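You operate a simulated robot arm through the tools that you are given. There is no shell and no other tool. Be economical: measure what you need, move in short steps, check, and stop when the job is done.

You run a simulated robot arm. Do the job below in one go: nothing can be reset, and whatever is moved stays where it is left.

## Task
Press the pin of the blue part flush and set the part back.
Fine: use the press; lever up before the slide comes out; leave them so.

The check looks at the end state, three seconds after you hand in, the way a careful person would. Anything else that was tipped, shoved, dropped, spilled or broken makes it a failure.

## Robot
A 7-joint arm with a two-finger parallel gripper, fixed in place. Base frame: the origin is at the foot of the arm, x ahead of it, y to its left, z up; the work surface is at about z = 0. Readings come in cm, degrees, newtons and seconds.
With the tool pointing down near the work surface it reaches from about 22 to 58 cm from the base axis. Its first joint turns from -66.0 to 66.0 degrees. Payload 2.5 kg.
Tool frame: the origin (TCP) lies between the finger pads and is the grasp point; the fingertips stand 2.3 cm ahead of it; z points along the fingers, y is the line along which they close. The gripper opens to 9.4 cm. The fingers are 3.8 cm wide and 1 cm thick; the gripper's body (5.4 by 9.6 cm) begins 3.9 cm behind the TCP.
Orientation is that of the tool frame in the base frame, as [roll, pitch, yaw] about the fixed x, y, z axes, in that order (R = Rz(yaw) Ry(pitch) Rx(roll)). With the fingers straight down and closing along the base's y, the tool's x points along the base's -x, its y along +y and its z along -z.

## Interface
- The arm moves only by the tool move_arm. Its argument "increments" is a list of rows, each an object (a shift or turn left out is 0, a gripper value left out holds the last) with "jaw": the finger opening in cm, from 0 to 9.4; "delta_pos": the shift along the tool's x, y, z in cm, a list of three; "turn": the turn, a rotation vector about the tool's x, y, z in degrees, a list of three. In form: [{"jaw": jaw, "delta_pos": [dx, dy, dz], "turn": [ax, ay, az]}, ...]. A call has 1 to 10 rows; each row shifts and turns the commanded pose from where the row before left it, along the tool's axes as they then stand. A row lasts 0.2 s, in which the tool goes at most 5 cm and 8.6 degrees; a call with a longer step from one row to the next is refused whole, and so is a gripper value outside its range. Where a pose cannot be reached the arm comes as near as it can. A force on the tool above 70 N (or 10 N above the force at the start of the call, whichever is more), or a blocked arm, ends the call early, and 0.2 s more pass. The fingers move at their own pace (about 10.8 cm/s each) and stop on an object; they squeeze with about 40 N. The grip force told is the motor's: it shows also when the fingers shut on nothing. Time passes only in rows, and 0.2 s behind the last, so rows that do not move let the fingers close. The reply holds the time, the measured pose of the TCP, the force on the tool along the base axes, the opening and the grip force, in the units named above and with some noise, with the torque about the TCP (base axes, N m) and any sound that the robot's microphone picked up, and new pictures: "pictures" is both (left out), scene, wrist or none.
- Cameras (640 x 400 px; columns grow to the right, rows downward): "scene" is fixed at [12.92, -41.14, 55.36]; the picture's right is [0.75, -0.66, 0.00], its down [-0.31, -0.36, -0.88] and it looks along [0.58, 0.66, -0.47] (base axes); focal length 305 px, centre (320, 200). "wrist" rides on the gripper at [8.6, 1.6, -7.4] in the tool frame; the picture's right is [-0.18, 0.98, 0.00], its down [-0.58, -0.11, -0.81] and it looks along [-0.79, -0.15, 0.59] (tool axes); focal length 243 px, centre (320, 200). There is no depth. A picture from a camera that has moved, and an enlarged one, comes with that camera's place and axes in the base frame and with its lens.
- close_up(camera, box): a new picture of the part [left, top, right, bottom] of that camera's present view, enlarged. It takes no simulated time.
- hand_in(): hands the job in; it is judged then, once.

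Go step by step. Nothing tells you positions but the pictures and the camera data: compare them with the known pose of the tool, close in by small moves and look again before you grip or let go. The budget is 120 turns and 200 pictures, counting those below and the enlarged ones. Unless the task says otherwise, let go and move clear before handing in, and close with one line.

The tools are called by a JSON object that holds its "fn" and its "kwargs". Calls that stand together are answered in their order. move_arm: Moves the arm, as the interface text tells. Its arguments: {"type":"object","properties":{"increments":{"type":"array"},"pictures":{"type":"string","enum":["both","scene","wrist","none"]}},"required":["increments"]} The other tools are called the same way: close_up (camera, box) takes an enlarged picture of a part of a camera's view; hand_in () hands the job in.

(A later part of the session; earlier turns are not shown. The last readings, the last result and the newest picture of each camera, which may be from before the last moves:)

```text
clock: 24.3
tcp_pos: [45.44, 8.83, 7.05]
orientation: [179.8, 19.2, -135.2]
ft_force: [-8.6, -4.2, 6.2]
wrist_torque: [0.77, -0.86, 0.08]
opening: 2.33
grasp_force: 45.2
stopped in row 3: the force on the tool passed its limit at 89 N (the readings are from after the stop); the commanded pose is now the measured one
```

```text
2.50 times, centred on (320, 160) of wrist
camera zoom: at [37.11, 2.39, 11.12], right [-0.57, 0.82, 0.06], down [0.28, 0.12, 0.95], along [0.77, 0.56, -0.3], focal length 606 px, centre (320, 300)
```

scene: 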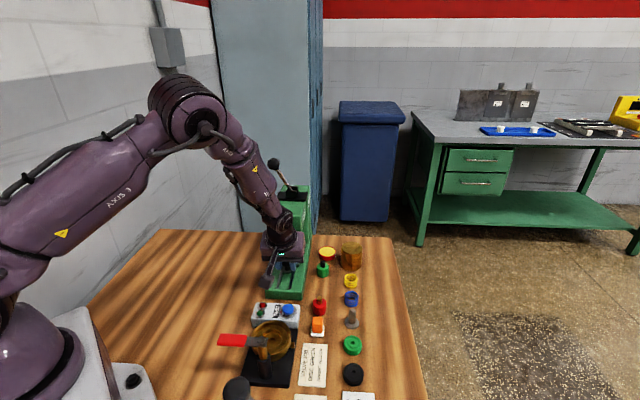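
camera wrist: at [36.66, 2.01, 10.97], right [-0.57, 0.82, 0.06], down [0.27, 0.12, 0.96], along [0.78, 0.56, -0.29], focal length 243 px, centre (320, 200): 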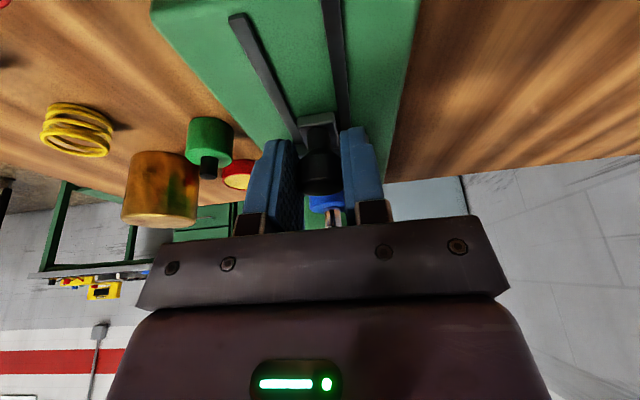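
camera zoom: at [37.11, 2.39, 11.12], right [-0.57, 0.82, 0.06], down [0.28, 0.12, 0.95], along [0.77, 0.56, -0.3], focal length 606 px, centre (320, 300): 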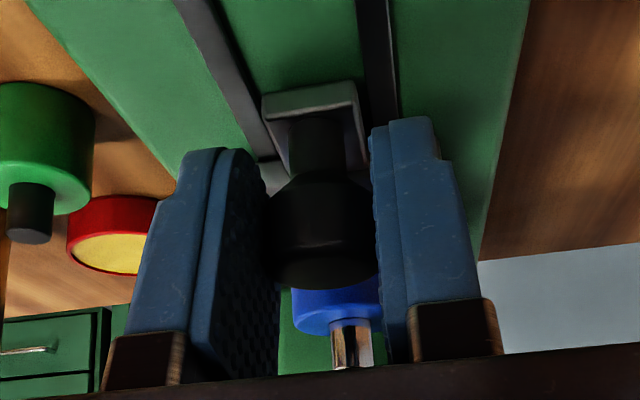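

The push stopped with 89 N at about 8.7 cm of travel. That could be the end stop, so I'll release, back off and inspect.

{"fn": "move_arm", "kwargs": {"increments": [{"jaw": 3.4}, {"jaw": 5.4}, {}, {"delta_pos": [2.82, 0, -1.03]}, {"delta_pos": [3.3, 0, -3.5]}, {"delta_pos": [2, 0, -3.5]}, {}]}}

{"fn": "close_up", "kwargs": {"camera": "scene", "box": [240, 180, 340, 310]}}

{"fn": "close_up", "kwargs": {"camera": "wrist", "box": [240, 40, 440, 240]}}

```text
clock: 25.9
tcp_pos: [38.53, 1.56, 11.75]
orientation: [179.9, 19.1, -135.1]
ft_force: [0.0, 0.0, 0.4]
wrist_torque: [0.03, 0.0, 0.01]
opening: 5.4
grasp_force: 0.2
camera wrist: at [29.94, -4.85, 15.89], right [-0.57, 0.82, 0.06], down [0.28, 0.12, 0.95], along [0.77, 0.56, -0.3], focal length 243 px, centre (320, 200)
```

scene: 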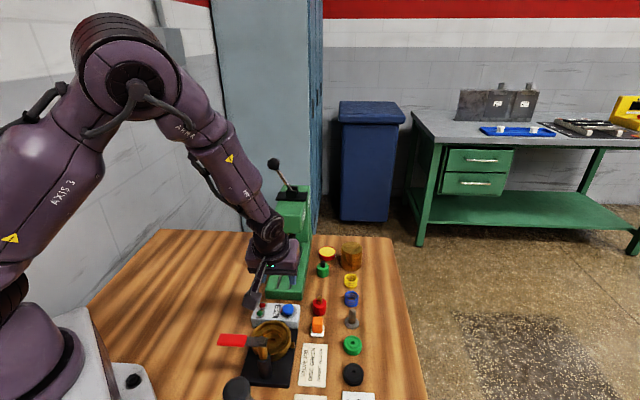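
wrist: 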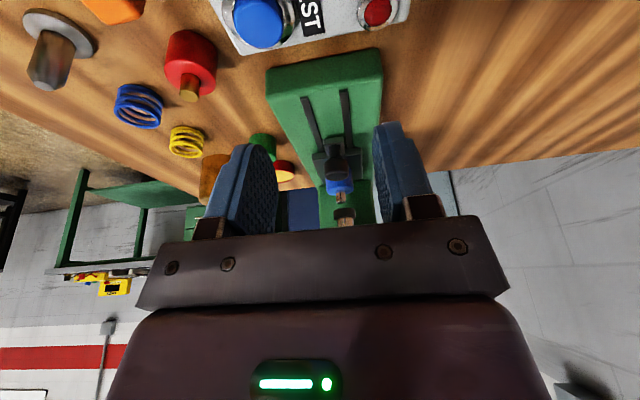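

```text
3.08 times, centred on (290, 245) of scene
camera zoom: at [12.91, -41.14, 55.36], right [0.75, -0.66, 0.0], down [-0.31, -0.36, -0.88], along [0.58, 0.66, -0.47], focal length 938 px, centre (412, 62)
```

zoom: 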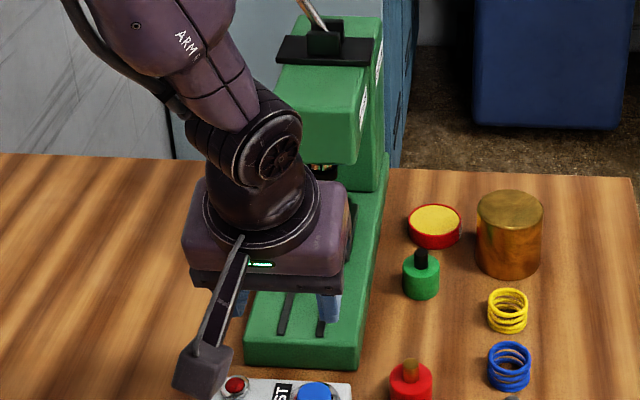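

```text
2.00 times, centred on (340, 140) of wrist
camera zoom: at [29.94, -4.85, 15.89], right [-0.57, 0.82, 0.06], down [0.28, 0.12, 0.95], along [0.77, 0.56, -0.3], focal length 485 px, centre (280, 320)
```

zoom: 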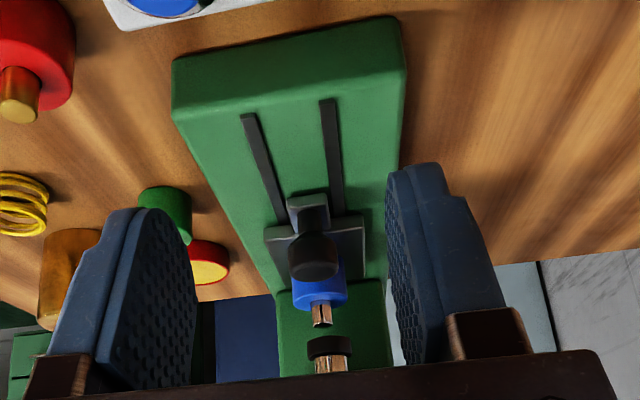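

I need a clear view of the ram and the part, so I'll swing the arm up and to the left.

{"fn": "move_arm", "kwargs": {"increments": [{"delta_pos": [-1, 2, -3.5]}, {"delta_pos": [-1, 4, -2.5]}, {"delta_pos": [-1, 4, -2.5]}, {"delta_pos": [0, 4, 0]}, {}]}}

{"fn": "close_up", "kwargs": {"camera": "scene", "box": [260, 210, 330, 310]}}

{"fn": "close_up", "kwargs": {"camera": "scene", "box": [255, 145, 345, 205]}}

```text
clock: 27.1
tcp_pos: [28.27, 11.41, 20.97]
orientation: [179.8, 19.1, -135.1]
ft_force: [-1.0, 0.5, 0.1]
wrist_torque: [0.02, 0.0, 0.0]
opening: 5.4
grasp_force: 0.1
camera wrist: at [19.93, 5.0, 25.08], right [-0.57, 0.82, 0.06], down [0.28, 0.12, 0.95], along [0.77, 0.56, -0.3], focal length 243 px, centre (320, 200)
```

scene: 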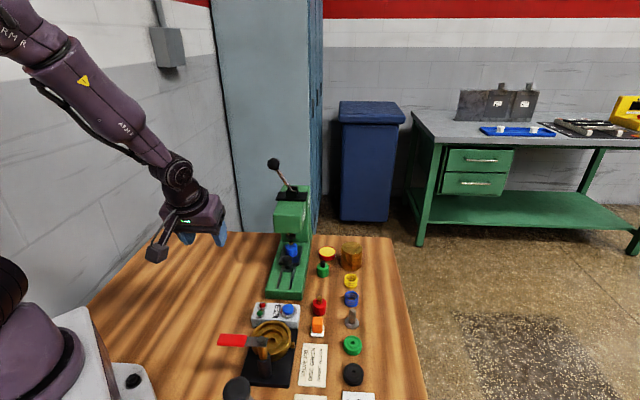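
wrist: 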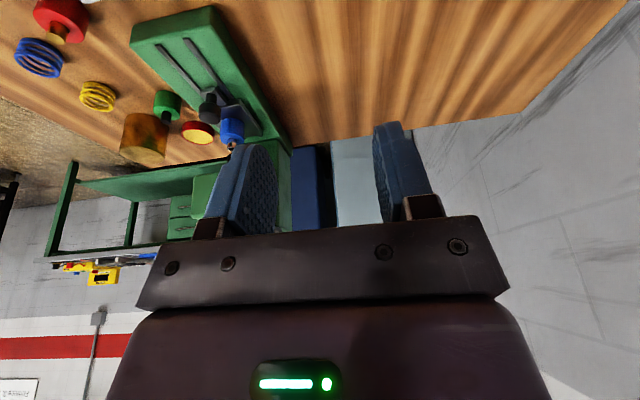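

```text
4.00 times, centred on (295, 260) of scene
camera zoom: at [12.92, -41.14, 55.36], right [0.75, -0.66, 0.0], down [-0.31, -0.36, -0.88], along [0.58, 0.66, -0.47], focal length 1220 px, centre (420, -40)
```

zoom: 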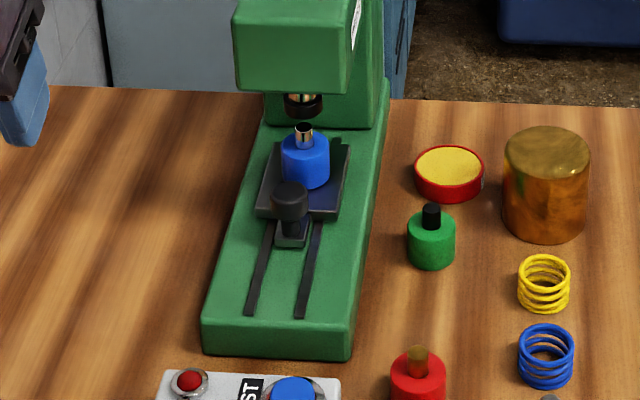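

```text
6.67 times, centred on (300, 175) of scene
camera zoom: at [12.92, -41.14, 55.36], right [0.75, -0.66, 0.0], down [-0.31, -0.36, -0.88], along [0.58, 0.66, -0.47], focal length 2033 px, centre (453, 367)
```

zoom: 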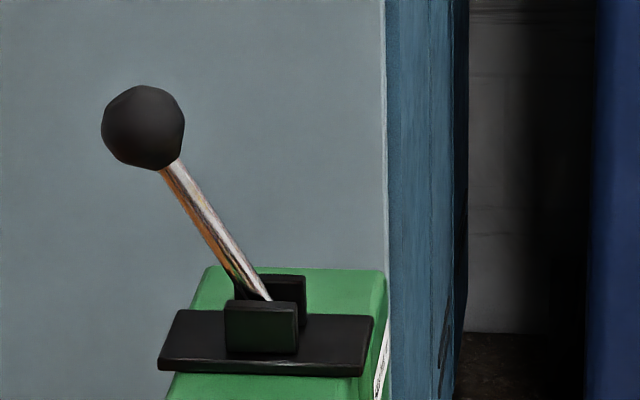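

The lever leans left and pivots about the press axis. The part looks about 1.5 cm short of the ram, so the gripper may have been blocked rather than the slide. I'll push the knob from the front with closed fingers to find the true end stop.

{"fn": "move_arm", "kwargs": {"increments": [{"jaw": 0, "delta_pos": [0, -4, 0]}, {"delta_pos": [1, -4, 2.5]}, {"delta_pos": [1, -4, 2.5]}, {"delta_pos": [1, -2, 3.5]}, {"delta_pos": [-1.93, 0.07, 3.08]}, {"delta_pos": [-1.93, 0.07, 3.08]}, {}]}}

{"fn": "close_up", "kwargs": {"camera": "wrist", "box": [220, 80, 440, 240]}}

```text
clock: 28.7
tcp_pos: [42.11, 5.72, 7.39]
orientation: [179.7, 19.1, -135.1]
ft_force: [-0.5, 0.3, 0.7]
wrist_torque: [0.01, 0.02, 0.02]
opening: 0.0
grasp_force: 40.2
camera wrist: at [33.78, -0.69, 11.44], right [-0.57, 0.82, 0.06], down [0.28, 0.12, 0.95], along [0.77, 0.56, -0.3], focal length 243 px, centre (320, 200)
```

scene: 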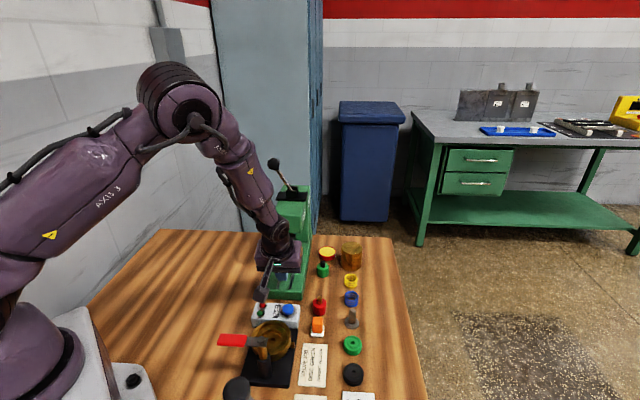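
wrist: 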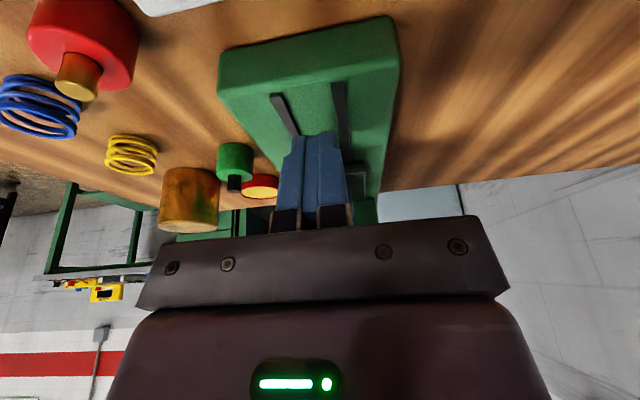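

```text
2.50 times, centred on (330, 160) of wrist
camera zoom: at [33.78, -0.69, 11.44], right [-0.57, 0.82, 0.06], down [0.28, 0.12, 0.95], along [0.77, 0.56, -0.3], focal length 606 px, centre (295, 300)
```

zoom: 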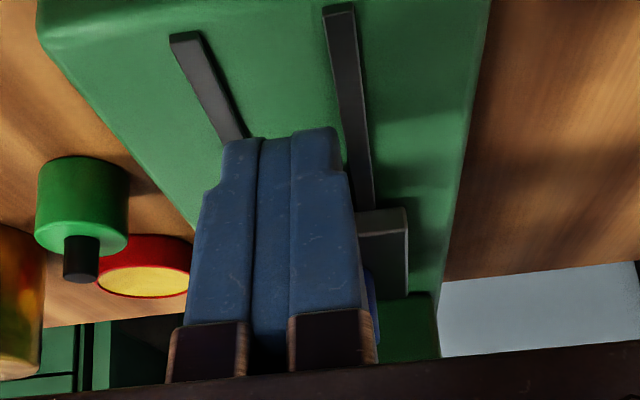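

{"fn": "move_arm", "kwargs": {"increments": [{"delta_pos": [-0.57, 0, 0.2]}, {"delta_pos": [-0.47, 0, 0.16]}, {"delta_pos": [-0.28, 0, 0.1]}, {"delta_pos": [-0.28, 0, 0.1]}, {"delta_pos": [-0.28, 0, 0.1]}, {}], "pictures": "none"}}

```text
clock: 30.1
tcp_pos: [43.71, 7.13, 7.34]
orientation: [179.8, 19.2, -135.1]
ft_force: [-0.3, -0.2, 0.5]
wrist_torque: [-0.01, 0.0, -0.02]
opening: 0.01
grasp_force: 40.3
```

{"fn": "close_up", "kwargs": {"camera": "wrist", "box": [220, 80, 440, 240]}}

{"fn": "close_up", "kwargs": {"camera": "scene", "box": [240, 200, 340, 310]}}

```text
2.50 times, centred on (330, 160) of wrist
camera zoom: at [35.13, 0.65, 11.43], right [-0.57, 0.82, 0.06], down [0.28, 0.12, 0.95], along [0.77, 0.56, -0.3], focal length 606 px, centre (295, 300)
```

zoom: 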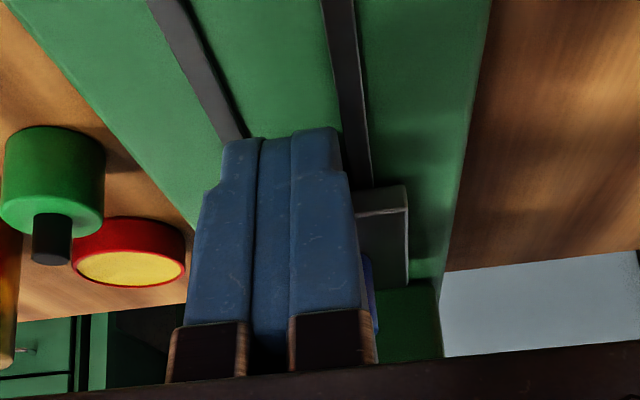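

```text
3.64 times, centred on (290, 255) of scene
camera zoom: at [12.92, -41.14, 55.36], right [0.75, -0.66, 0.0], down [-0.31, -0.36, -0.88], along [0.58, 0.66, -0.47], focal length 1109 px, centre (429, 0)
```

zoom: 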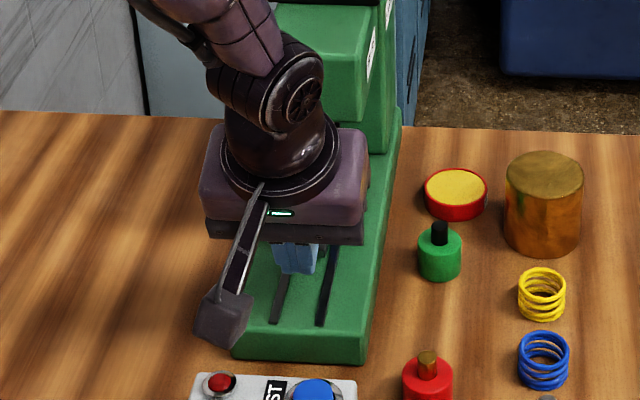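

{"fn": "move_arm", "kwargs": {"increments": [{"delta_pos": [-0.28, 0, 0.1]}, {"delta_pos": [-0.28, 0, 0.1]}, {"delta_pos": [-0.28, 0, 0.1]}, {}], "pictures": "none"}}

```text
clock: 31.1
tcp_pos: [44.09, 7.63, 7.32]
orientation: [179.8, 18.9, -135.1]
ft_force: [-9.1, -8.4, 4.6]
wrist_torque: [-0.09, 0.07, 0.01]
opening: 0.0
grasp_force: 40.2
```

Contact now, about 12 N along the axis. I'll push on.

{"fn": "move_arm", "kwargs": {"increments": [{"delta_pos": [-0.28, 0, 0.1]}, {"delta_pos": [-0.28, 0, 0.1]}, {}], "pictures": "none"}}

```text
clock: 31.9
tcp_pos: [44.2, 7.56, 7.17]
orientation: [179.4, 18.0, -135.4]
ft_force: [-38.6, -34.2, 16.2]
wrist_torque: [-0.3, 0.34, 0.02]
opening: 0.0
grasp_force: 39.7
```

The slide holds firm at 51 N with closed fingers, so it is at its end stop. Now I'll back off, straighten the tool and turn it to look at the press from its left side. That also sets up the lever grip.

{"fn": "move_arm", "kwargs": {"increments": [{"delta_pos": [2.0, 0, -0.7]}, {"delta_pos": [3.3, 0, -3.3]}, {"delta_pos": [0, 2, -3.5], "turn": [0, 6, 0]}, {"delta_pos": [0, 4, -2.5], "turn": [0, 6, 0]}, {"delta_pos": [0, 4, -2.0], "turn": [0, 6, 0]}, {"delta_pos": [0, 4, 0]}, {"delta_pos": [0, 4, 0]}, {}], "pictures": "scene"}}

{"fn": "close_up", "kwargs": {"camera": "scene", "box": [260, 210, 330, 310]}}

```text
clock: 33.7
tcp_pos: [26.18, 15.06, 17.26]
orientation: [179.8, 1.1, -135.1]
ft_force: [0.7, 0.5, 0.5]
wrist_torque: [-0.01, 0.01, -0.04]
opening: 0.01
grasp_force: 40.5
```

scene: 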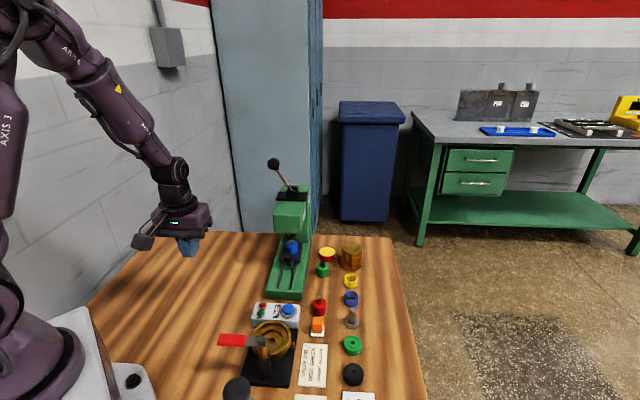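

```text
4.00 times, centred on (295, 260) of scene
camera zoom: at [12.92, -41.14, 55.36], right [0.75, -0.66, 0.0], down [-0.31, -0.36, -0.88], along [0.58, 0.66, -0.47], focal length 1220 px, centre (420, -40)
```

zoom: 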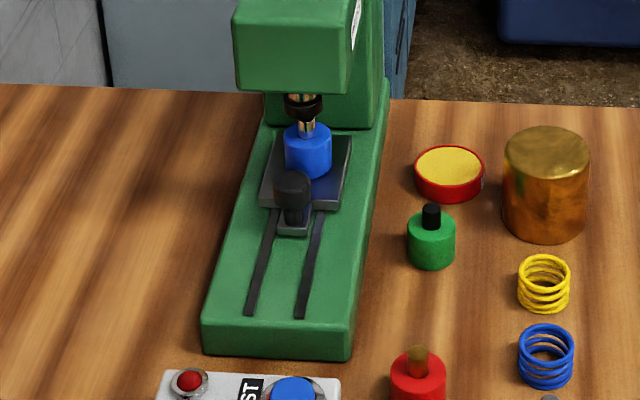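

The slide did move on about 1.2 cm, and the part now sits under the ram. I'll rotate the tool to look from the left side.

{"fn": "move_arm", "kwargs": {"increments": [{"jaw": 9.4, "turn": [0, 0, 8.5]}, {"turn": [0, 0, 8.5]}, {"turn": [0, 0, 8.5]}, {"turn": [0, 0, 8.5]}, {"turn": [0, 0, 8.5]}, {"turn": [0, 0, 8.5]}, {"turn": [0, 0, 8.5]}, {"turn": [0, 0, 8.5]}, {"turn": [0, 0, 8.5]}, {"turn": [0, 0, 8.5]}], "pictures": "none"}}

```text
clock: 35.9
tcp_pos: [26.2, 15.02, 17.21]
orientation: [178.9, 0.0, 139.8]
ft_force: [0.2, -0.2, 0.0]
wrist_torque: [0.0, 0.0, -0.04]
opening: 9.42
grasp_force: 0.1
```

{"fn": "move_arm", "kwargs": {"increments": [{"turn": [-1, 0, 4.8]}, {"delta_pos": [-2.5, 3.65, 0.65]}, {"delta_pos": [-2.5, 3.65, 0.65]}, {"delta_pos": [-2.5, 3.65, 0.65]}, {"delta_pos": [-2.3, 3.65, 0.65]}, {}]}}

{"fn": "close_up", "kwargs": {"camera": "wrist", "box": [230, 60, 430, 220]}}

```text
clock: 37.3
tcp_pos: [43.51, 18.28, 15.15]
orientation: [177.9, -0.3, 135.2]
ft_force: [-0.3, 0.3, 0.4]
wrist_torque: [0.01, 0.0, -0.01]
opening: 9.39
grasp_force: 0.1
camera wrist: at [38.49, 25.3, 22.57], right [0.82, 0.57, 0.03], down [0.32, -0.51, 0.8], along [0.47, -0.65, -0.6], focal length 243 px, centre (320, 200)
```

scene: 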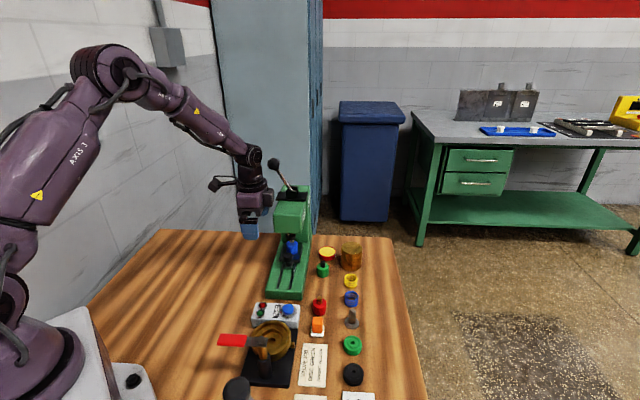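
wrist: 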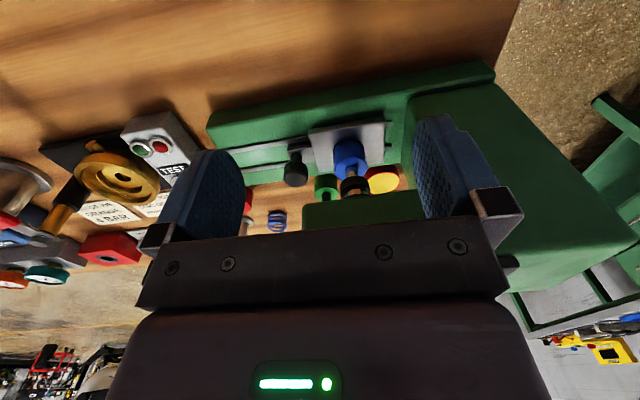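

```text
2.50 times, centred on (330, 140) of wrist
camera zoom: at [38.49, 25.3, 22.57], right [0.82, 0.57, 0.03], down [0.32, -0.51, 0.8], along [0.47, -0.65, -0.6], focal length 606 px, centre (295, 350)
```

zoom: 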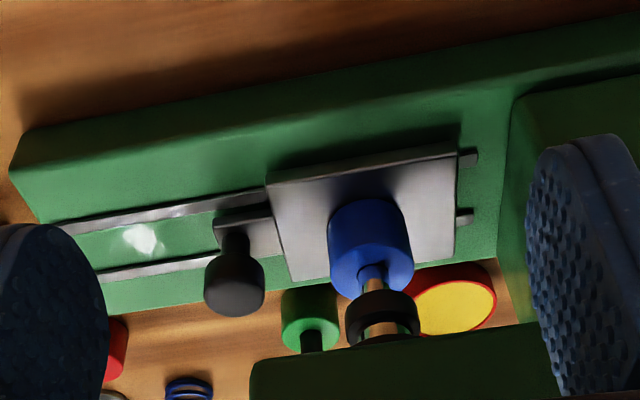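

The side view shows the part centred under the ram. Next is the lever: I'll rise on the left side, clear of the knob, and locate it.

{"fn": "move_arm", "kwargs": {"increments": [{"delta_pos": [3.5, -1, -2], "turn": [2, 0, 0]}, {"delta_pos": [2.5, 0, -4]}, {"delta_pos": [0, 0, -4.8]}, {"delta_pos": [0, 0, -4.8]}, {"delta_pos": [0, 3.5, -1]}, {"delta_pos": [0, 3, 0]}, {}]}}

{"fn": "close_up", "kwargs": {"camera": "wrist", "box": [200, 20, 460, 220]}}

```text
clock: 38.9
tcp_pos: [42.88, 26.44, 31.83]
orientation: [179.9, -0.2, 135.2]
ft_force: [0.1, 0.6, 0.2]
wrist_torque: [-0.01, -0.02, -0.01]
opening: 9.39
grasp_force: 0.1
camera wrist: at [38.13, 33.54, 39.12], right [0.82, 0.57, 0.0], down [0.34, -0.49, 0.8], along [0.46, -0.66, -0.6], focal length 243 px, centre (320, 200)
```

scene: 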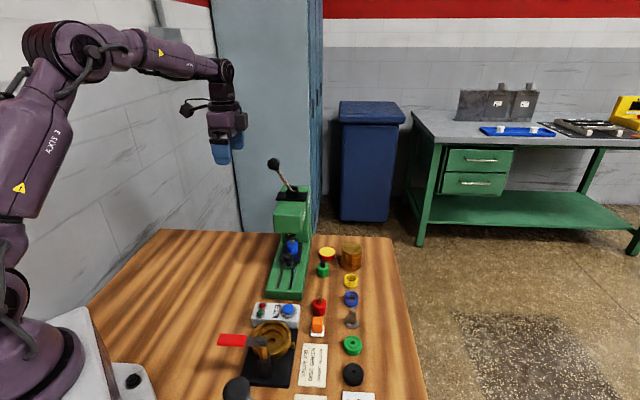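
wrist: 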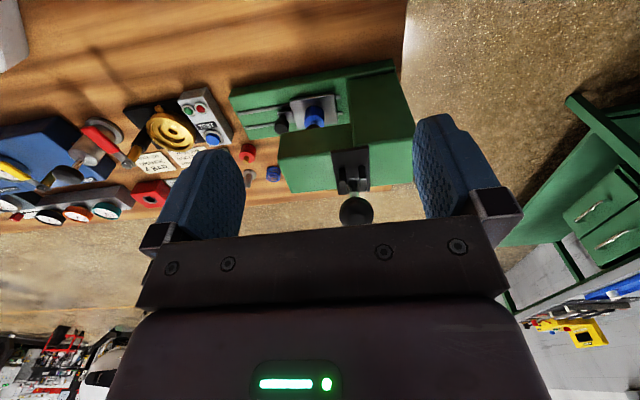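

```text
2.00 times, centred on (330, 120) of wrist
camera zoom: at [38.13, 33.54, 39.12], right [0.82, 0.57, 0.0], down [0.34, -0.49, 0.8], along [0.46, -0.66, -0.6], focal length 485 px, centre (300, 360)
```

zoom: 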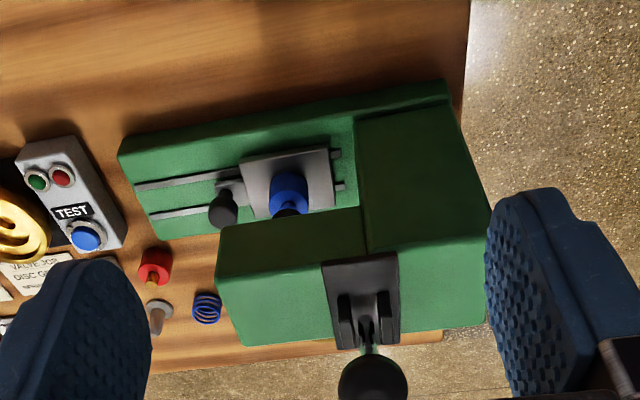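

The two views agree: the lever knob is at (51.3, 20.3, 27) and the pivot is near (54.9, 17.2, 19). I'll move above the knob with the jaws open.

{"fn": "move_arm", "kwargs": {"increments": [{"delta_pos": [0, 0.8, -1.5]}, {"delta_pos": [-3.4, 0.4, 0]}, {"delta_pos": [-3.4, 0.4, 0]}, {"delta_pos": [-3.5, 0, 0]}, {}]}}

{"fn": "close_up", "kwargs": {"camera": "scene", "box": [220, 70, 340, 220]}}

```text
clock: 40.1
tcp_pos: [51.35, 20.21, 33.18]
orientation: [179.9, -0.3, 135.3]
ft_force: [-0.3, 0.1, -0.4]
wrist_torque: [-0.02, -0.02, 0.04]
opening: 9.41
grasp_force: 0.0
camera wrist: at [46.59, 27.35, 40.54], right [0.82, 0.57, 0.0], down [0.34, -0.49, 0.8], along [0.46, -0.66, -0.6], focal length 243 px, centre (320, 200)
```

scene: 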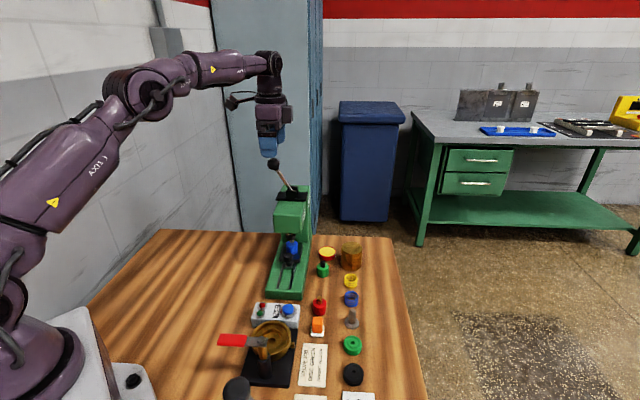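
wrist: 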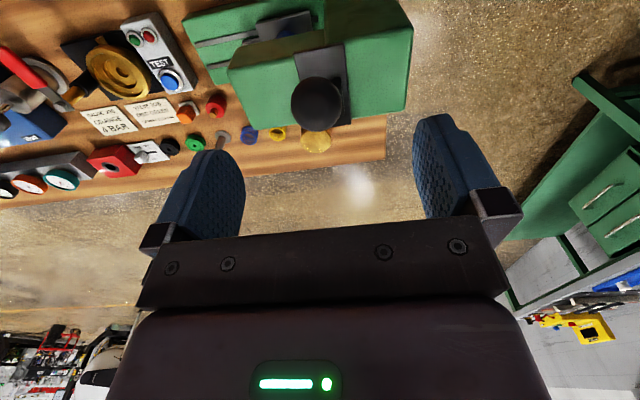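

```text
2.67 times, centred on (280, 145) of scene
camera zoom: at [12.92, -41.14, 55.36], right [0.75, -0.66, 0.0], down [-0.31, -0.36, -0.88], along [0.58, 0.66, -0.47], focal length 813 px, centre (427, 347)
```

zoom: 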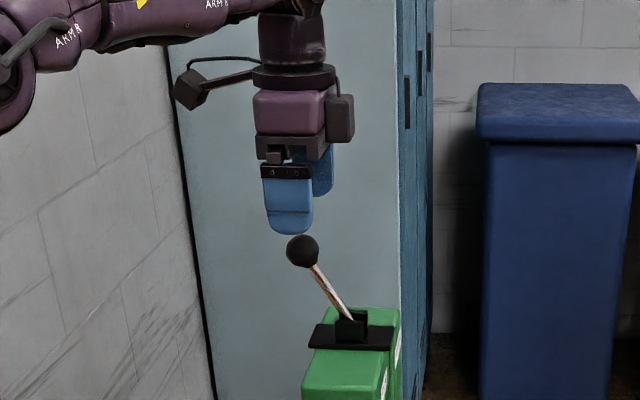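

Aligned. I'll lower around the knob and close.

{"fn": "move_arm", "kwargs": {"increments": [{"delta_pos": [0.1, 0, 3]}, {"delta_pos": [0, 0, 3]}, {"jaw": 6}, {"jaw": 4}, {"jaw": 2.6}, {}, {}]}}

{"fn": "close_up", "kwargs": {"camera": "scene", "box": [220, 100, 340, 220]}}

```text
clock: 41.7
tcp_pos: [51.42, 20.38, 27.26]
orientation: [-180.0, -0.2, 135.1]
ft_force: [-17.9, -10.7, 2.7]
wrist_torque: [0.13, 0.22, -0.05]
opening: 3.53
grasp_force: 10.7
camera wrist: at [46.58, 27.47, 34.55], right [0.82, 0.57, 0.0], down [0.34, -0.49, 0.8], along [0.45, -0.66, -0.6], focal length 243 px, centre (320, 200)
```

scene: 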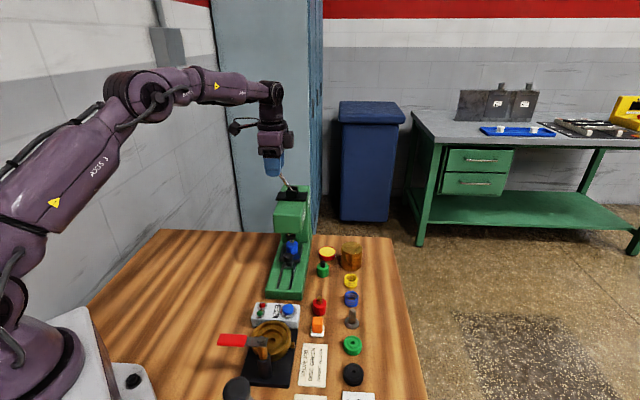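
wrist: 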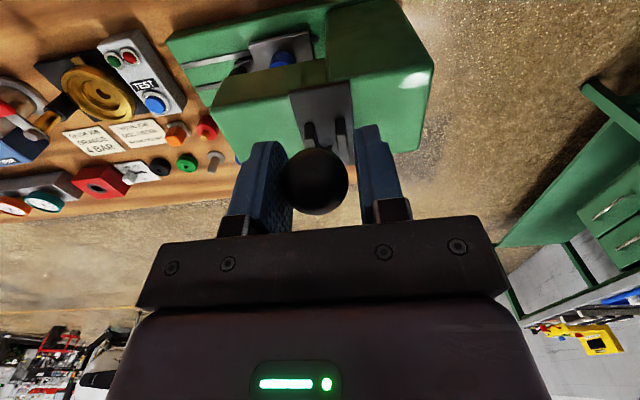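

```text
3.33 times, centred on (280, 160) of scene
camera zoom: at [12.91, -41.15, 55.36], right [0.75, -0.66, 0.0], down [-0.31, -0.36, -0.88], along [0.58, 0.66, -0.47], focal length 1016 px, centre (453, 333)
```

zoom: 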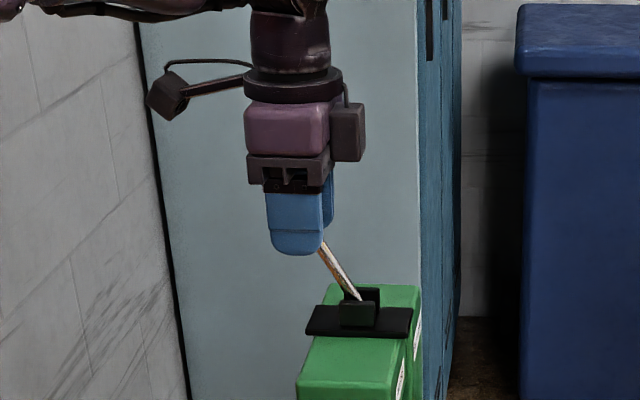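

{"fn": "move_arm", "kwargs": {"increments": [{"delta_pos": [0, -0.2, 0]}, {}], "pictures": "none"}}

```text
clock: 42.3
tcp_pos: [51.27, 20.22, 27.17]
orientation: [179.9, -0.2, 135.2]
ft_force: [-11.0, -9.9, 0.9]
wrist_torque: [0.08, 0.03, 0.0]
opening: 3.26
grasp_force: 7.5
```

{"fn": "move_arm", "kwargs": {"increments": [{"delta_pos": [0, -0.15, 0]}, {}, {}], "pictures": "none"}}

```text
clock: 43.1
tcp_pos: [51.15, 20.11, 27.24]
orientation: [179.6, -0.1, 135.3]
ft_force: [17.9, 2.5, -7.3]
wrist_torque: [-0.05, -0.24, -0.04]
opening: 3.14
grasp_force: 45.5
```

The knob is gripped. I'll follow the lever's arc to the left and down in small steps, watching the forces.

{"fn": "move_arm", "kwargs": {"increments": [{"delta_pos": [0.33, 0.06, 0.2]}, {"delta_pos": [0.32, 0, 0.22]}, {"delta_pos": [0.31, 0, 0.24]}, {}], "pictures": "none"}}

```text
clock: 44.1
tcp_pos: [50.88, 20.58, 26.9]
orientation: [179.2, 0.6, 134.8]
ft_force: [32.5, -15.2, 25.8]
wrist_torque: [-0.01, -0.11, -0.06]
opening: 3.13
grasp_force: 45.4
```

There's about 42 N of tangential resistance. I'll check whether the lever and ram are actually moving.

{"fn": "close_up", "kwargs": {"camera": "scene", "box": [230, 130, 350, 280]}}

{"fn": "close_up", "kwargs": {"camera": "scene", "box": [265, 215, 325, 275]}}

```text
2.67 times, centred on (290, 205) of scene
camera zoom: at [12.91, -41.15, 55.36], right [0.75, -0.66, 0.0], down [-0.31, -0.36, -0.88], along [0.58, 0.66, -0.47], focal length 813 px, centre (400, 187)
```

zoom: 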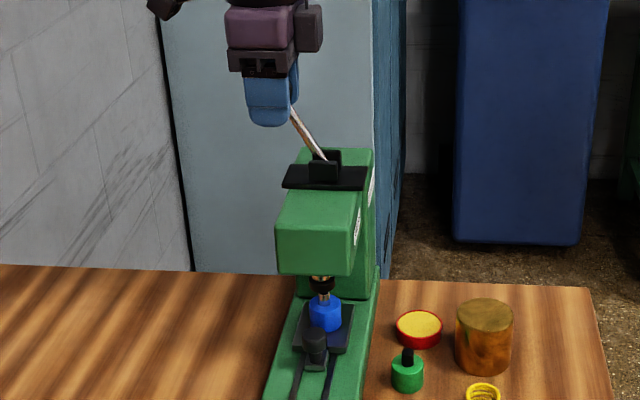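

```text
6.67 times, centred on (295, 245) of scene
camera zoom: at [12.91, -41.15, 55.36], right [0.75, -0.66, 0.0], down [-0.31, -0.36, -0.88], along [0.58, 0.66, -0.47], focal length 2033 px, centre (487, -100)
```

zoom: 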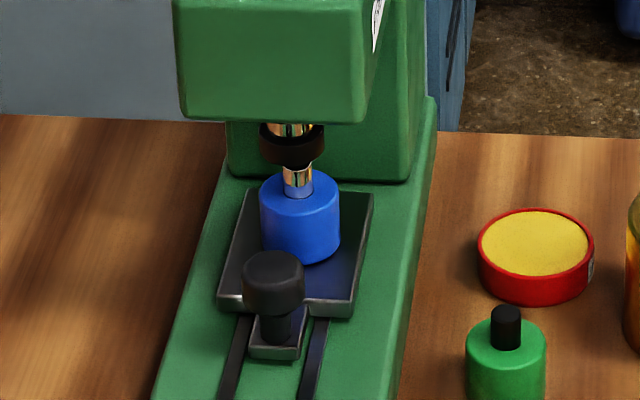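

The ram is moving down, so this is the right direction. I'll continue along the arc.

{"fn": "move_arm", "kwargs": {"increments": [{"delta_pos": [0.3, 0, 0.27]}, {"delta_pos": [0.3, 0, 0.27]}, {"delta_pos": [0.3, 0, 0.27]}, {}], "pictures": "none"}}

```text
clock: 45.1
tcp_pos: [49.55, 21.75, 25.48]
orientation: [-179.8, -0.7, 135.5]
ft_force: [-4.8, 6.8, 0.3]
wrist_torque: [0.09, 0.43, 0.13]
opening: 3.06
grasp_force: 45.2
```

{"fn": "move_arm", "kwargs": {"increments": [{"delta_pos": [0.27, 0, 0.29]}, {"delta_pos": [0.27, 0, 0.29]}, {"delta_pos": [0.25, 0, 0.31]}, {"delta_pos": [0.24, 0, 0.32]}, {}], "pictures": "none"}}

{"fn": "close_up", "kwargs": {"camera": "scene", "box": [265, 215, 325, 275]}}

```text
clock: 46.3
tcp_pos: [49.15, 22.39, 24.85]
orientation: [179.4, -0.1, 135.2]
ft_force: [-8.4, -2.6, 30.8]
wrist_torque: [-0.59, -0.88, -0.23]
opening: 2.67
grasp_force: 0.8
```

```text
6.67 times, centred on (295, 245) of scene
camera zoom: at [12.9, -41.15, 55.36], right [0.75, -0.66, 0.0], down [-0.31, -0.36, -0.88], along [0.58, 0.66, -0.47], focal length 2033 px, centre (487, -100)
```

zoom: 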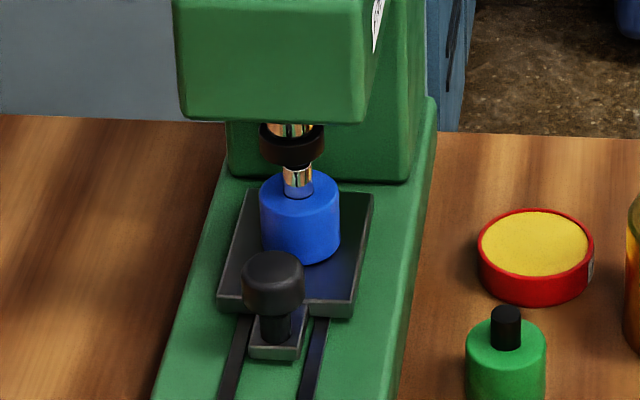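

The grip slipped off the ball. I'll look at where the lever is.

{"fn": "move_arm", "kwargs": {"increments": [{}]}}

{"fn": "close_up", "kwargs": {"camera": "scene", "box": [230, 120, 330, 210]}}

{"fn": "close_up", "kwargs": {"camera": "wrist", "box": [220, 80, 440, 240]}}

```text
clock: 46.7
tcp_pos: [49.04, 22.33, 24.76]
orientation: [179.4, -0.1, 135.2]
ft_force: [-6.1, -0.6, 31.9]
wrist_torque: [-0.6, -0.81, -0.17]
opening: 2.68
grasp_force: 1.3
camera wrist: at [44.24, 29.46, 32.2], right [0.82, 0.57, 0.01], down [0.33, -0.49, 0.8], along [0.46, -0.66, -0.59], focal length 243 px, centre (320, 200)
```

scene: 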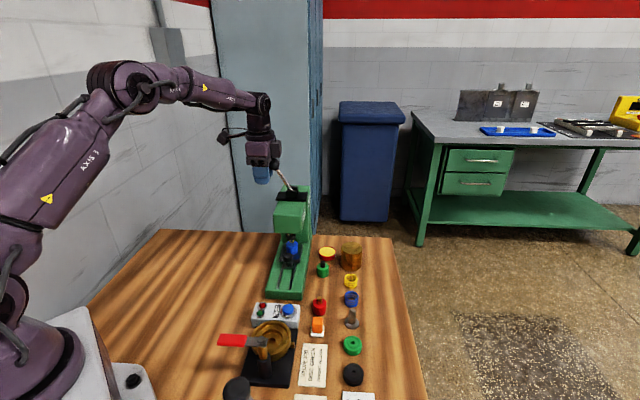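
wrist: 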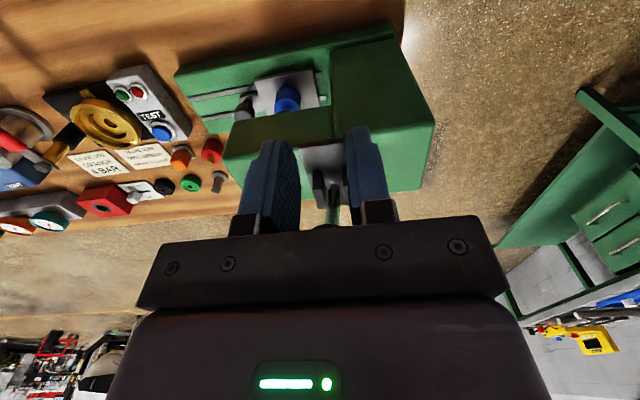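

```text
4.44 times, centred on (280, 165) of scene
camera zoom: at [12.9, -41.15, 55.36], right [0.75, -0.66, 0.0], down [-0.31, -0.36, -0.88], along [0.58, 0.66, -0.47], focal length 1355 px, centre (498, 356)
```

zoom: 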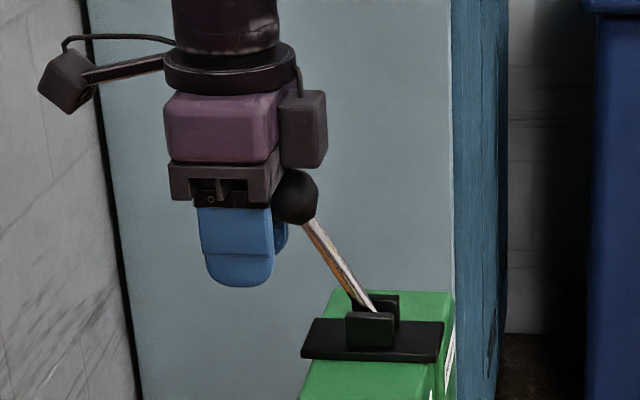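

```text
2.50 times, centred on (330, 160) of wrist
camera zoom: at [44.24, 29.46, 32.2], right [0.82, 0.57, 0.01], down [0.33, -0.49, 0.8], along [0.46, -0.66, -0.59], focal length 606 px, centre (295, 300)
```

zoom: 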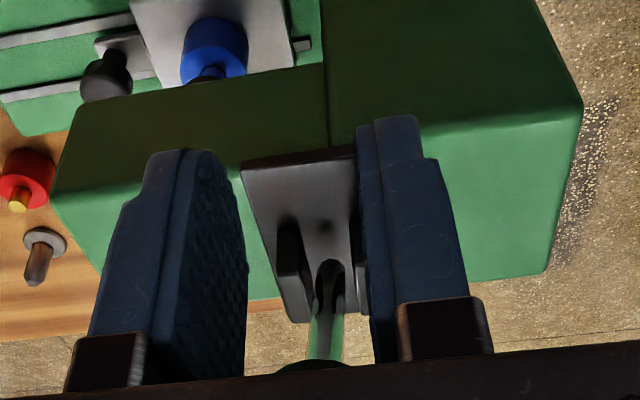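

The lever is stiff and the fingers slid off the ball. I'll back off, then push the ball with closed fingertips from the upper right, with the tool tilted 30° in the lever's swing plane.

{"fn": "move_arm", "kwargs": {"increments": [{"delta_pos": [0.5, 0, -0.8]}, {"delta_pos": [3, 0, -0.5]}, {"delta_pos": [0.5, 0, -4], "jaw": 0}, {"delta_pos": [0, 0, -4]}, {"delta_pos": [0, 0, -2], "turn": [0, 7.5, 0]}, {"delta_pos": [-3, 0, 0], "turn": [0, 7.5, 0]}, {"delta_pos": [-3, 0, 0], "turn": [0, 7.5, 0]}, {"delta_pos": [-2, 0, 0], "turn": [0, 7.5, 0]}, {}]}}

{"fn": "close_up", "kwargs": {"camera": "scene", "box": [210, 60, 350, 210]}}

```text
clock: 48.7
tcp_pos: [49.84, 16.25, 32.8]
orientation: [180.0, -30.3, 135.2]
ft_force: [0.0, -0.1, 0.0]
wrist_torque: [0.0, 0.0, -0.01]
opening: 0.0
grasp_force: 39.9
out of reach, approached as far as the arm can: row 7, 8
camera wrist: at [48.39, 19.9, 43.43], right [0.81, 0.59, -0.09], down [0.57, -0.72, 0.4], along [0.17, -0.38, -0.91], focal length 243 px, centre (320, 200)
```

scene: 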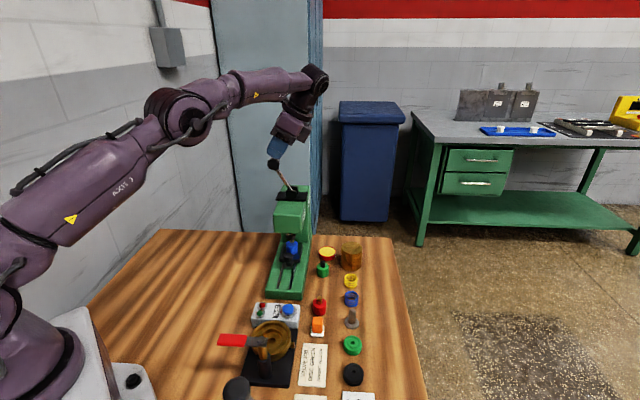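
wrist: 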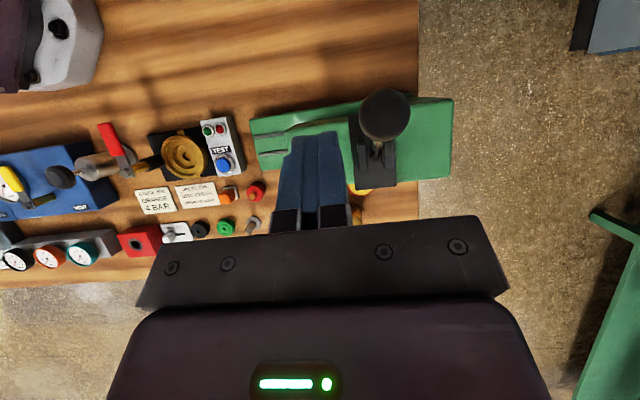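

```text
2.67 times, centred on (280, 135) of scene
camera zoom: at [12.91, -41.15, 55.36], right [0.75, -0.66, 0.0], down [-0.31, -0.36, -0.88], along [0.58, 0.66, -0.47], focal length 813 px, centre (427, 373)
```

zoom: 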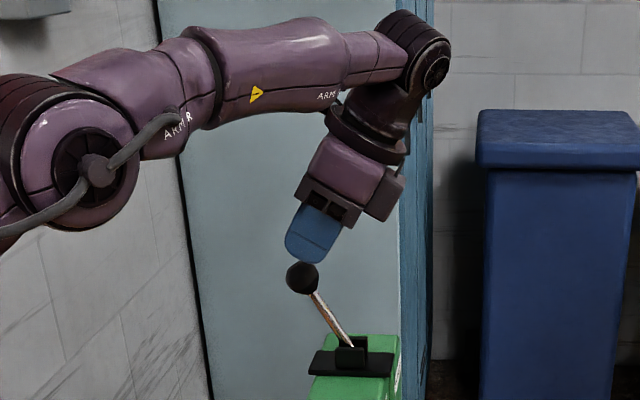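

The 30° tilt from that side runs out of reach, and the lever springs back up when released. Instead I'll use the tool facing along the press and rolled with the lever. The closed fingers will lie alongside the rod on its upper right, and their flat outer face will push the ball around the pivot.

{"fn": "move_arm", "kwargs": {"increments": [{"delta_pos": [2.5, 0, -1.5], "turn": [0, -7.5, 0]}, {"delta_pos": [2.5, 0, -1], "turn": [0, -7.5, 0]}, {"delta_pos": [2.5, 0, 0], "turn": [0, -7.5, 0]}, {"delta_pos": [2.5, 0, 0], "turn": [0, -7.5, 0]}, {"turn": [0, 0, -8.2]}, {"turn": [0, 0, -8.2]}, {"turn": [0, 0, -8.2]}, {"turn": [0, 0, -8.2]}, {"turn": [0, 0, -8.2]}, {"turn": [0, 0, -8.2]}], "pictures": "none"}}

{"fn": "move_arm", "kwargs": {"increments": [{"turn": [0, 0, -8.2]}, {"turn": [0, 0, -8.2]}, {"turn": [0, 0, -8.2]}, {"turn": [0, 0, -8.2]}, {"turn": [0, 0, -8.2]}, {}]}}

```text
clock: 50.9
tcp_pos: [43.82, 22.02, 38.3]
orientation: [179.7, -0.1, -175.5]
ft_force: [-0.3, 0.8, -0.3]
wrist_torque: [0.0, 0.03, -0.02]
opening: 0.01
grasp_force: 39.9
```

```text
clock: 52.3
tcp_pos: [43.84, 22.0, 38.05]
orientation: [179.6, 0.1, -134.5]
ft_force: [-0.4, -0.7, -0.3]
wrist_torque: [0.01, 0.0, 0.0]
opening: 0.01
grasp_force: 39.9
camera wrist: at [36.79, 16.91, 45.47], right [-0.57, 0.82, 0.0], down [0.49, 0.33, 0.81], along [0.66, 0.46, -0.59], focal length 243 px, centre (320, 200)
```

scene: 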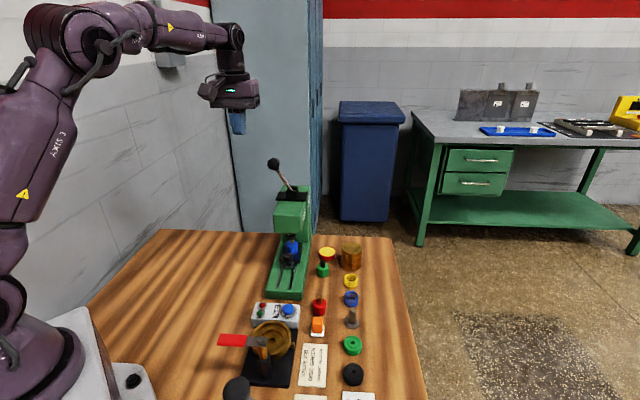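
wrist: 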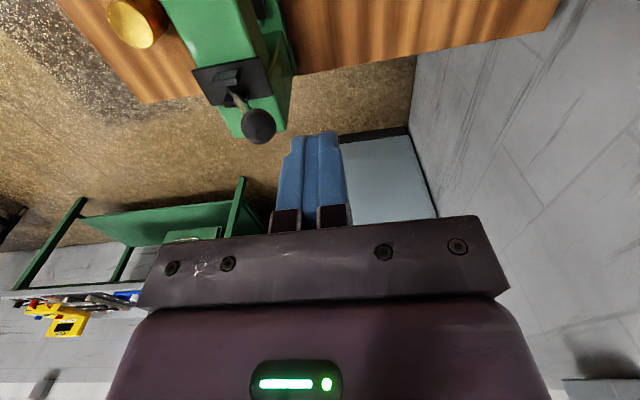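

{"fn": "move_arm", "kwargs": {"increments": [{"delta_pos": [-2, -3, 1], "turn": [0, 0, 0.5]}, {"delta_pos": [-2, -3, 1]}, {"turn": [7.6, 0, 0]}, {"turn": [7.6, 0, 0]}, {"turn": [7.6, 0, 0]}, {"turn": [7.6, 0, 0]}, {}]}}

{"fn": "close_up", "kwargs": {"camera": "scene", "box": [210, 60, 350, 210]}}

```text
clock: 53.9
tcp_pos: [50.94, 20.72, 36.26]
orientation: [-149.9, 0.1, -135.1]
ft_force: [-0.4, -0.8, -0.4]
wrist_torque: [-0.02, 0.02, -0.01]
opening: 0.02
grasp_force: 39.9
camera wrist: at [41.29, 18.15, 41.69], right [-0.47, 0.73, -0.49], down [0.19, 0.63, 0.75], along [0.86, 0.26, -0.43], focal length 243 px, centre (320, 200)
```

scene: 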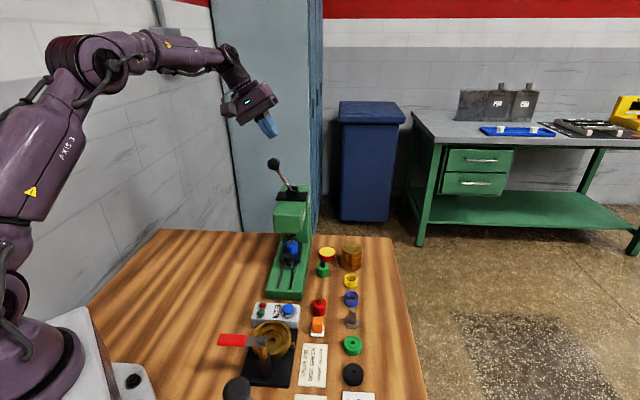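
wrist: 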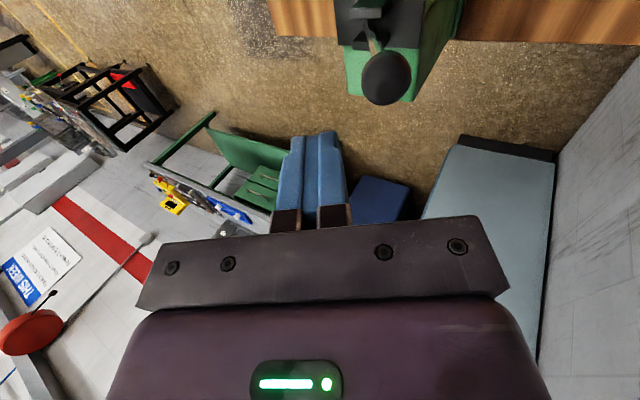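

```text
2.67 times, centred on (280, 135) of scene
camera zoom: at [12.92, -41.14, 55.36], right [0.75, -0.66, 0.0], down [-0.31, -0.36, -0.88], along [0.58, 0.66, -0.47], focal length 813 px, centre (427, 373)
```

zoom: 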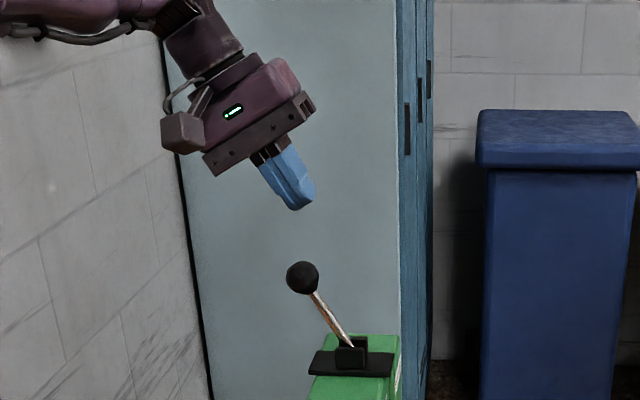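

The roll is as planned. I'll slide in alongside the ball with about 1.5 cm of clearance.

{"fn": "move_arm", "kwargs": {"increments": [{"delta_pos": [0, 0, 3.5]}, {"delta_pos": [0, 0, 3.5]}, {"delta_pos": [0, 0, 1]}, {}]}}

{"fn": "close_up", "kwargs": {"camera": "scene", "box": [230, 90, 330, 210]}}

```text
clock: 54.9
tcp_pos: [53.88, 17.71, 29.15]
orientation: [-149.8, 0.1, -135.1]
ft_force: [0.1, 0.5, -1.5]
wrist_torque: [0.0, 0.01, 0.02]
opening: 0.03
grasp_force: 40.3
camera wrist: at [44.16, 15.21, 34.65], right [-0.47, 0.73, -0.49], down [0.19, 0.63, 0.75], along [0.86, 0.26, -0.44], focal length 243 px, centre (320, 200)
```

scene: 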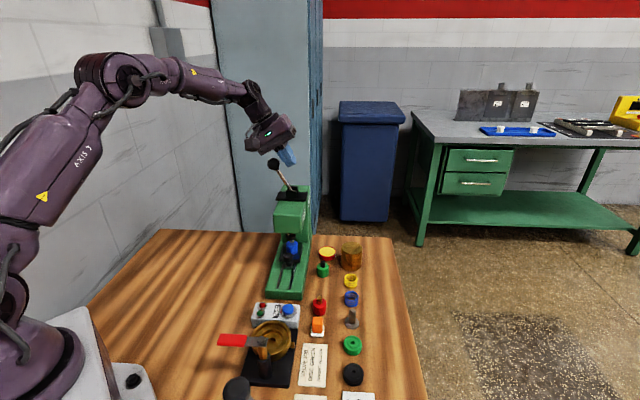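
wrist: 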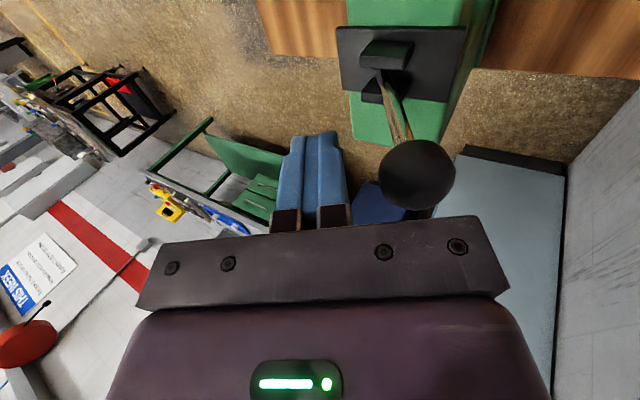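

```text
3.33 times, centred on (280, 150) of scene
camera zoom: at [12.92, -41.14, 55.36], right [0.75, -0.66, 0.0], down [-0.31, -0.36, -0.88], along [0.58, 0.66, -0.47], focal length 1016 px, centre (453, 367)
```

zoom: 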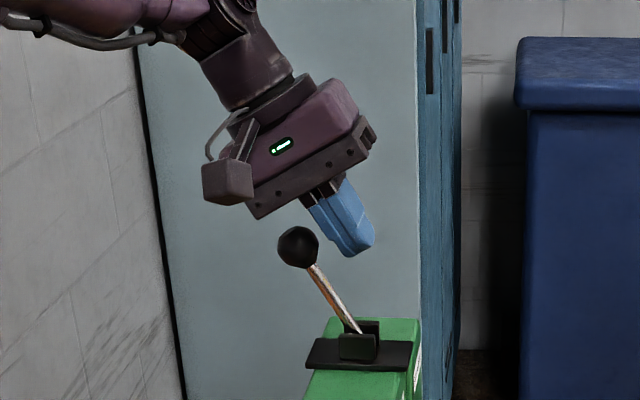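

{"fn": "move_arm", "kwargs": {"increments": [{"delta_pos": [0, 0, -1.0]}, {"delta_pos": [0, 0.7, 0]}, {"delta_pos": [0, 0.4, 0]}, {"delta_pos": [0, 0.3, 0]}, {}], "pictures": "none"}}

{"fn": "close_up", "kwargs": {"camera": "scene", "box": [230, 90, 330, 210]}}

```text
clock: 56.1
tcp_pos: [52.49, 19.01, 29.4]
orientation: [-149.8, 0.1, -135.1]
ft_force: [0.2, 0.8, 0.6]
wrist_torque: [-0.03, -0.01, 0.03]
opening: 0.0
grasp_force: 40.2
```

```text
3.33 times, centred on (280, 150) of scene
camera zoom: at [12.92, -41.14, 55.36], right [0.75, -0.66, 0.0], down [-0.31, -0.36, -0.88], along [0.58, 0.66, -0.47], focal length 1016 px, centre (453, 367)
```

zoom: 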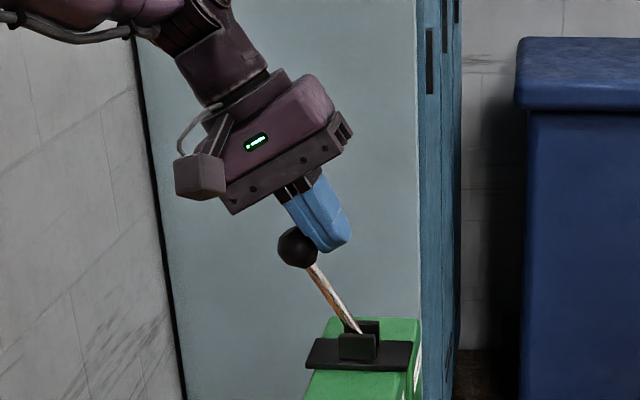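

{"fn": "move_arm", "kwargs": {"increments": [{"delta_pos": [0, 0.3, 0]}, {"delta_pos": [0, 0.54, -0.12], "turn": [3, 0, 0]}, {"delta_pos": [0, 0.54, -0.12], "turn": [3, 0, 0]}, {}], "pictures": "none"}}

```text
clock: 57.1
tcp_pos: [51.99, 19.38, 29.61]
orientation: [-142.8, 0.6, -135.4]
ft_force: [20.6, -20.9, 33.2]
wrist_torque: [-0.04, -0.03, 0.01]
opening: 0.0
grasp_force: 40.1
```

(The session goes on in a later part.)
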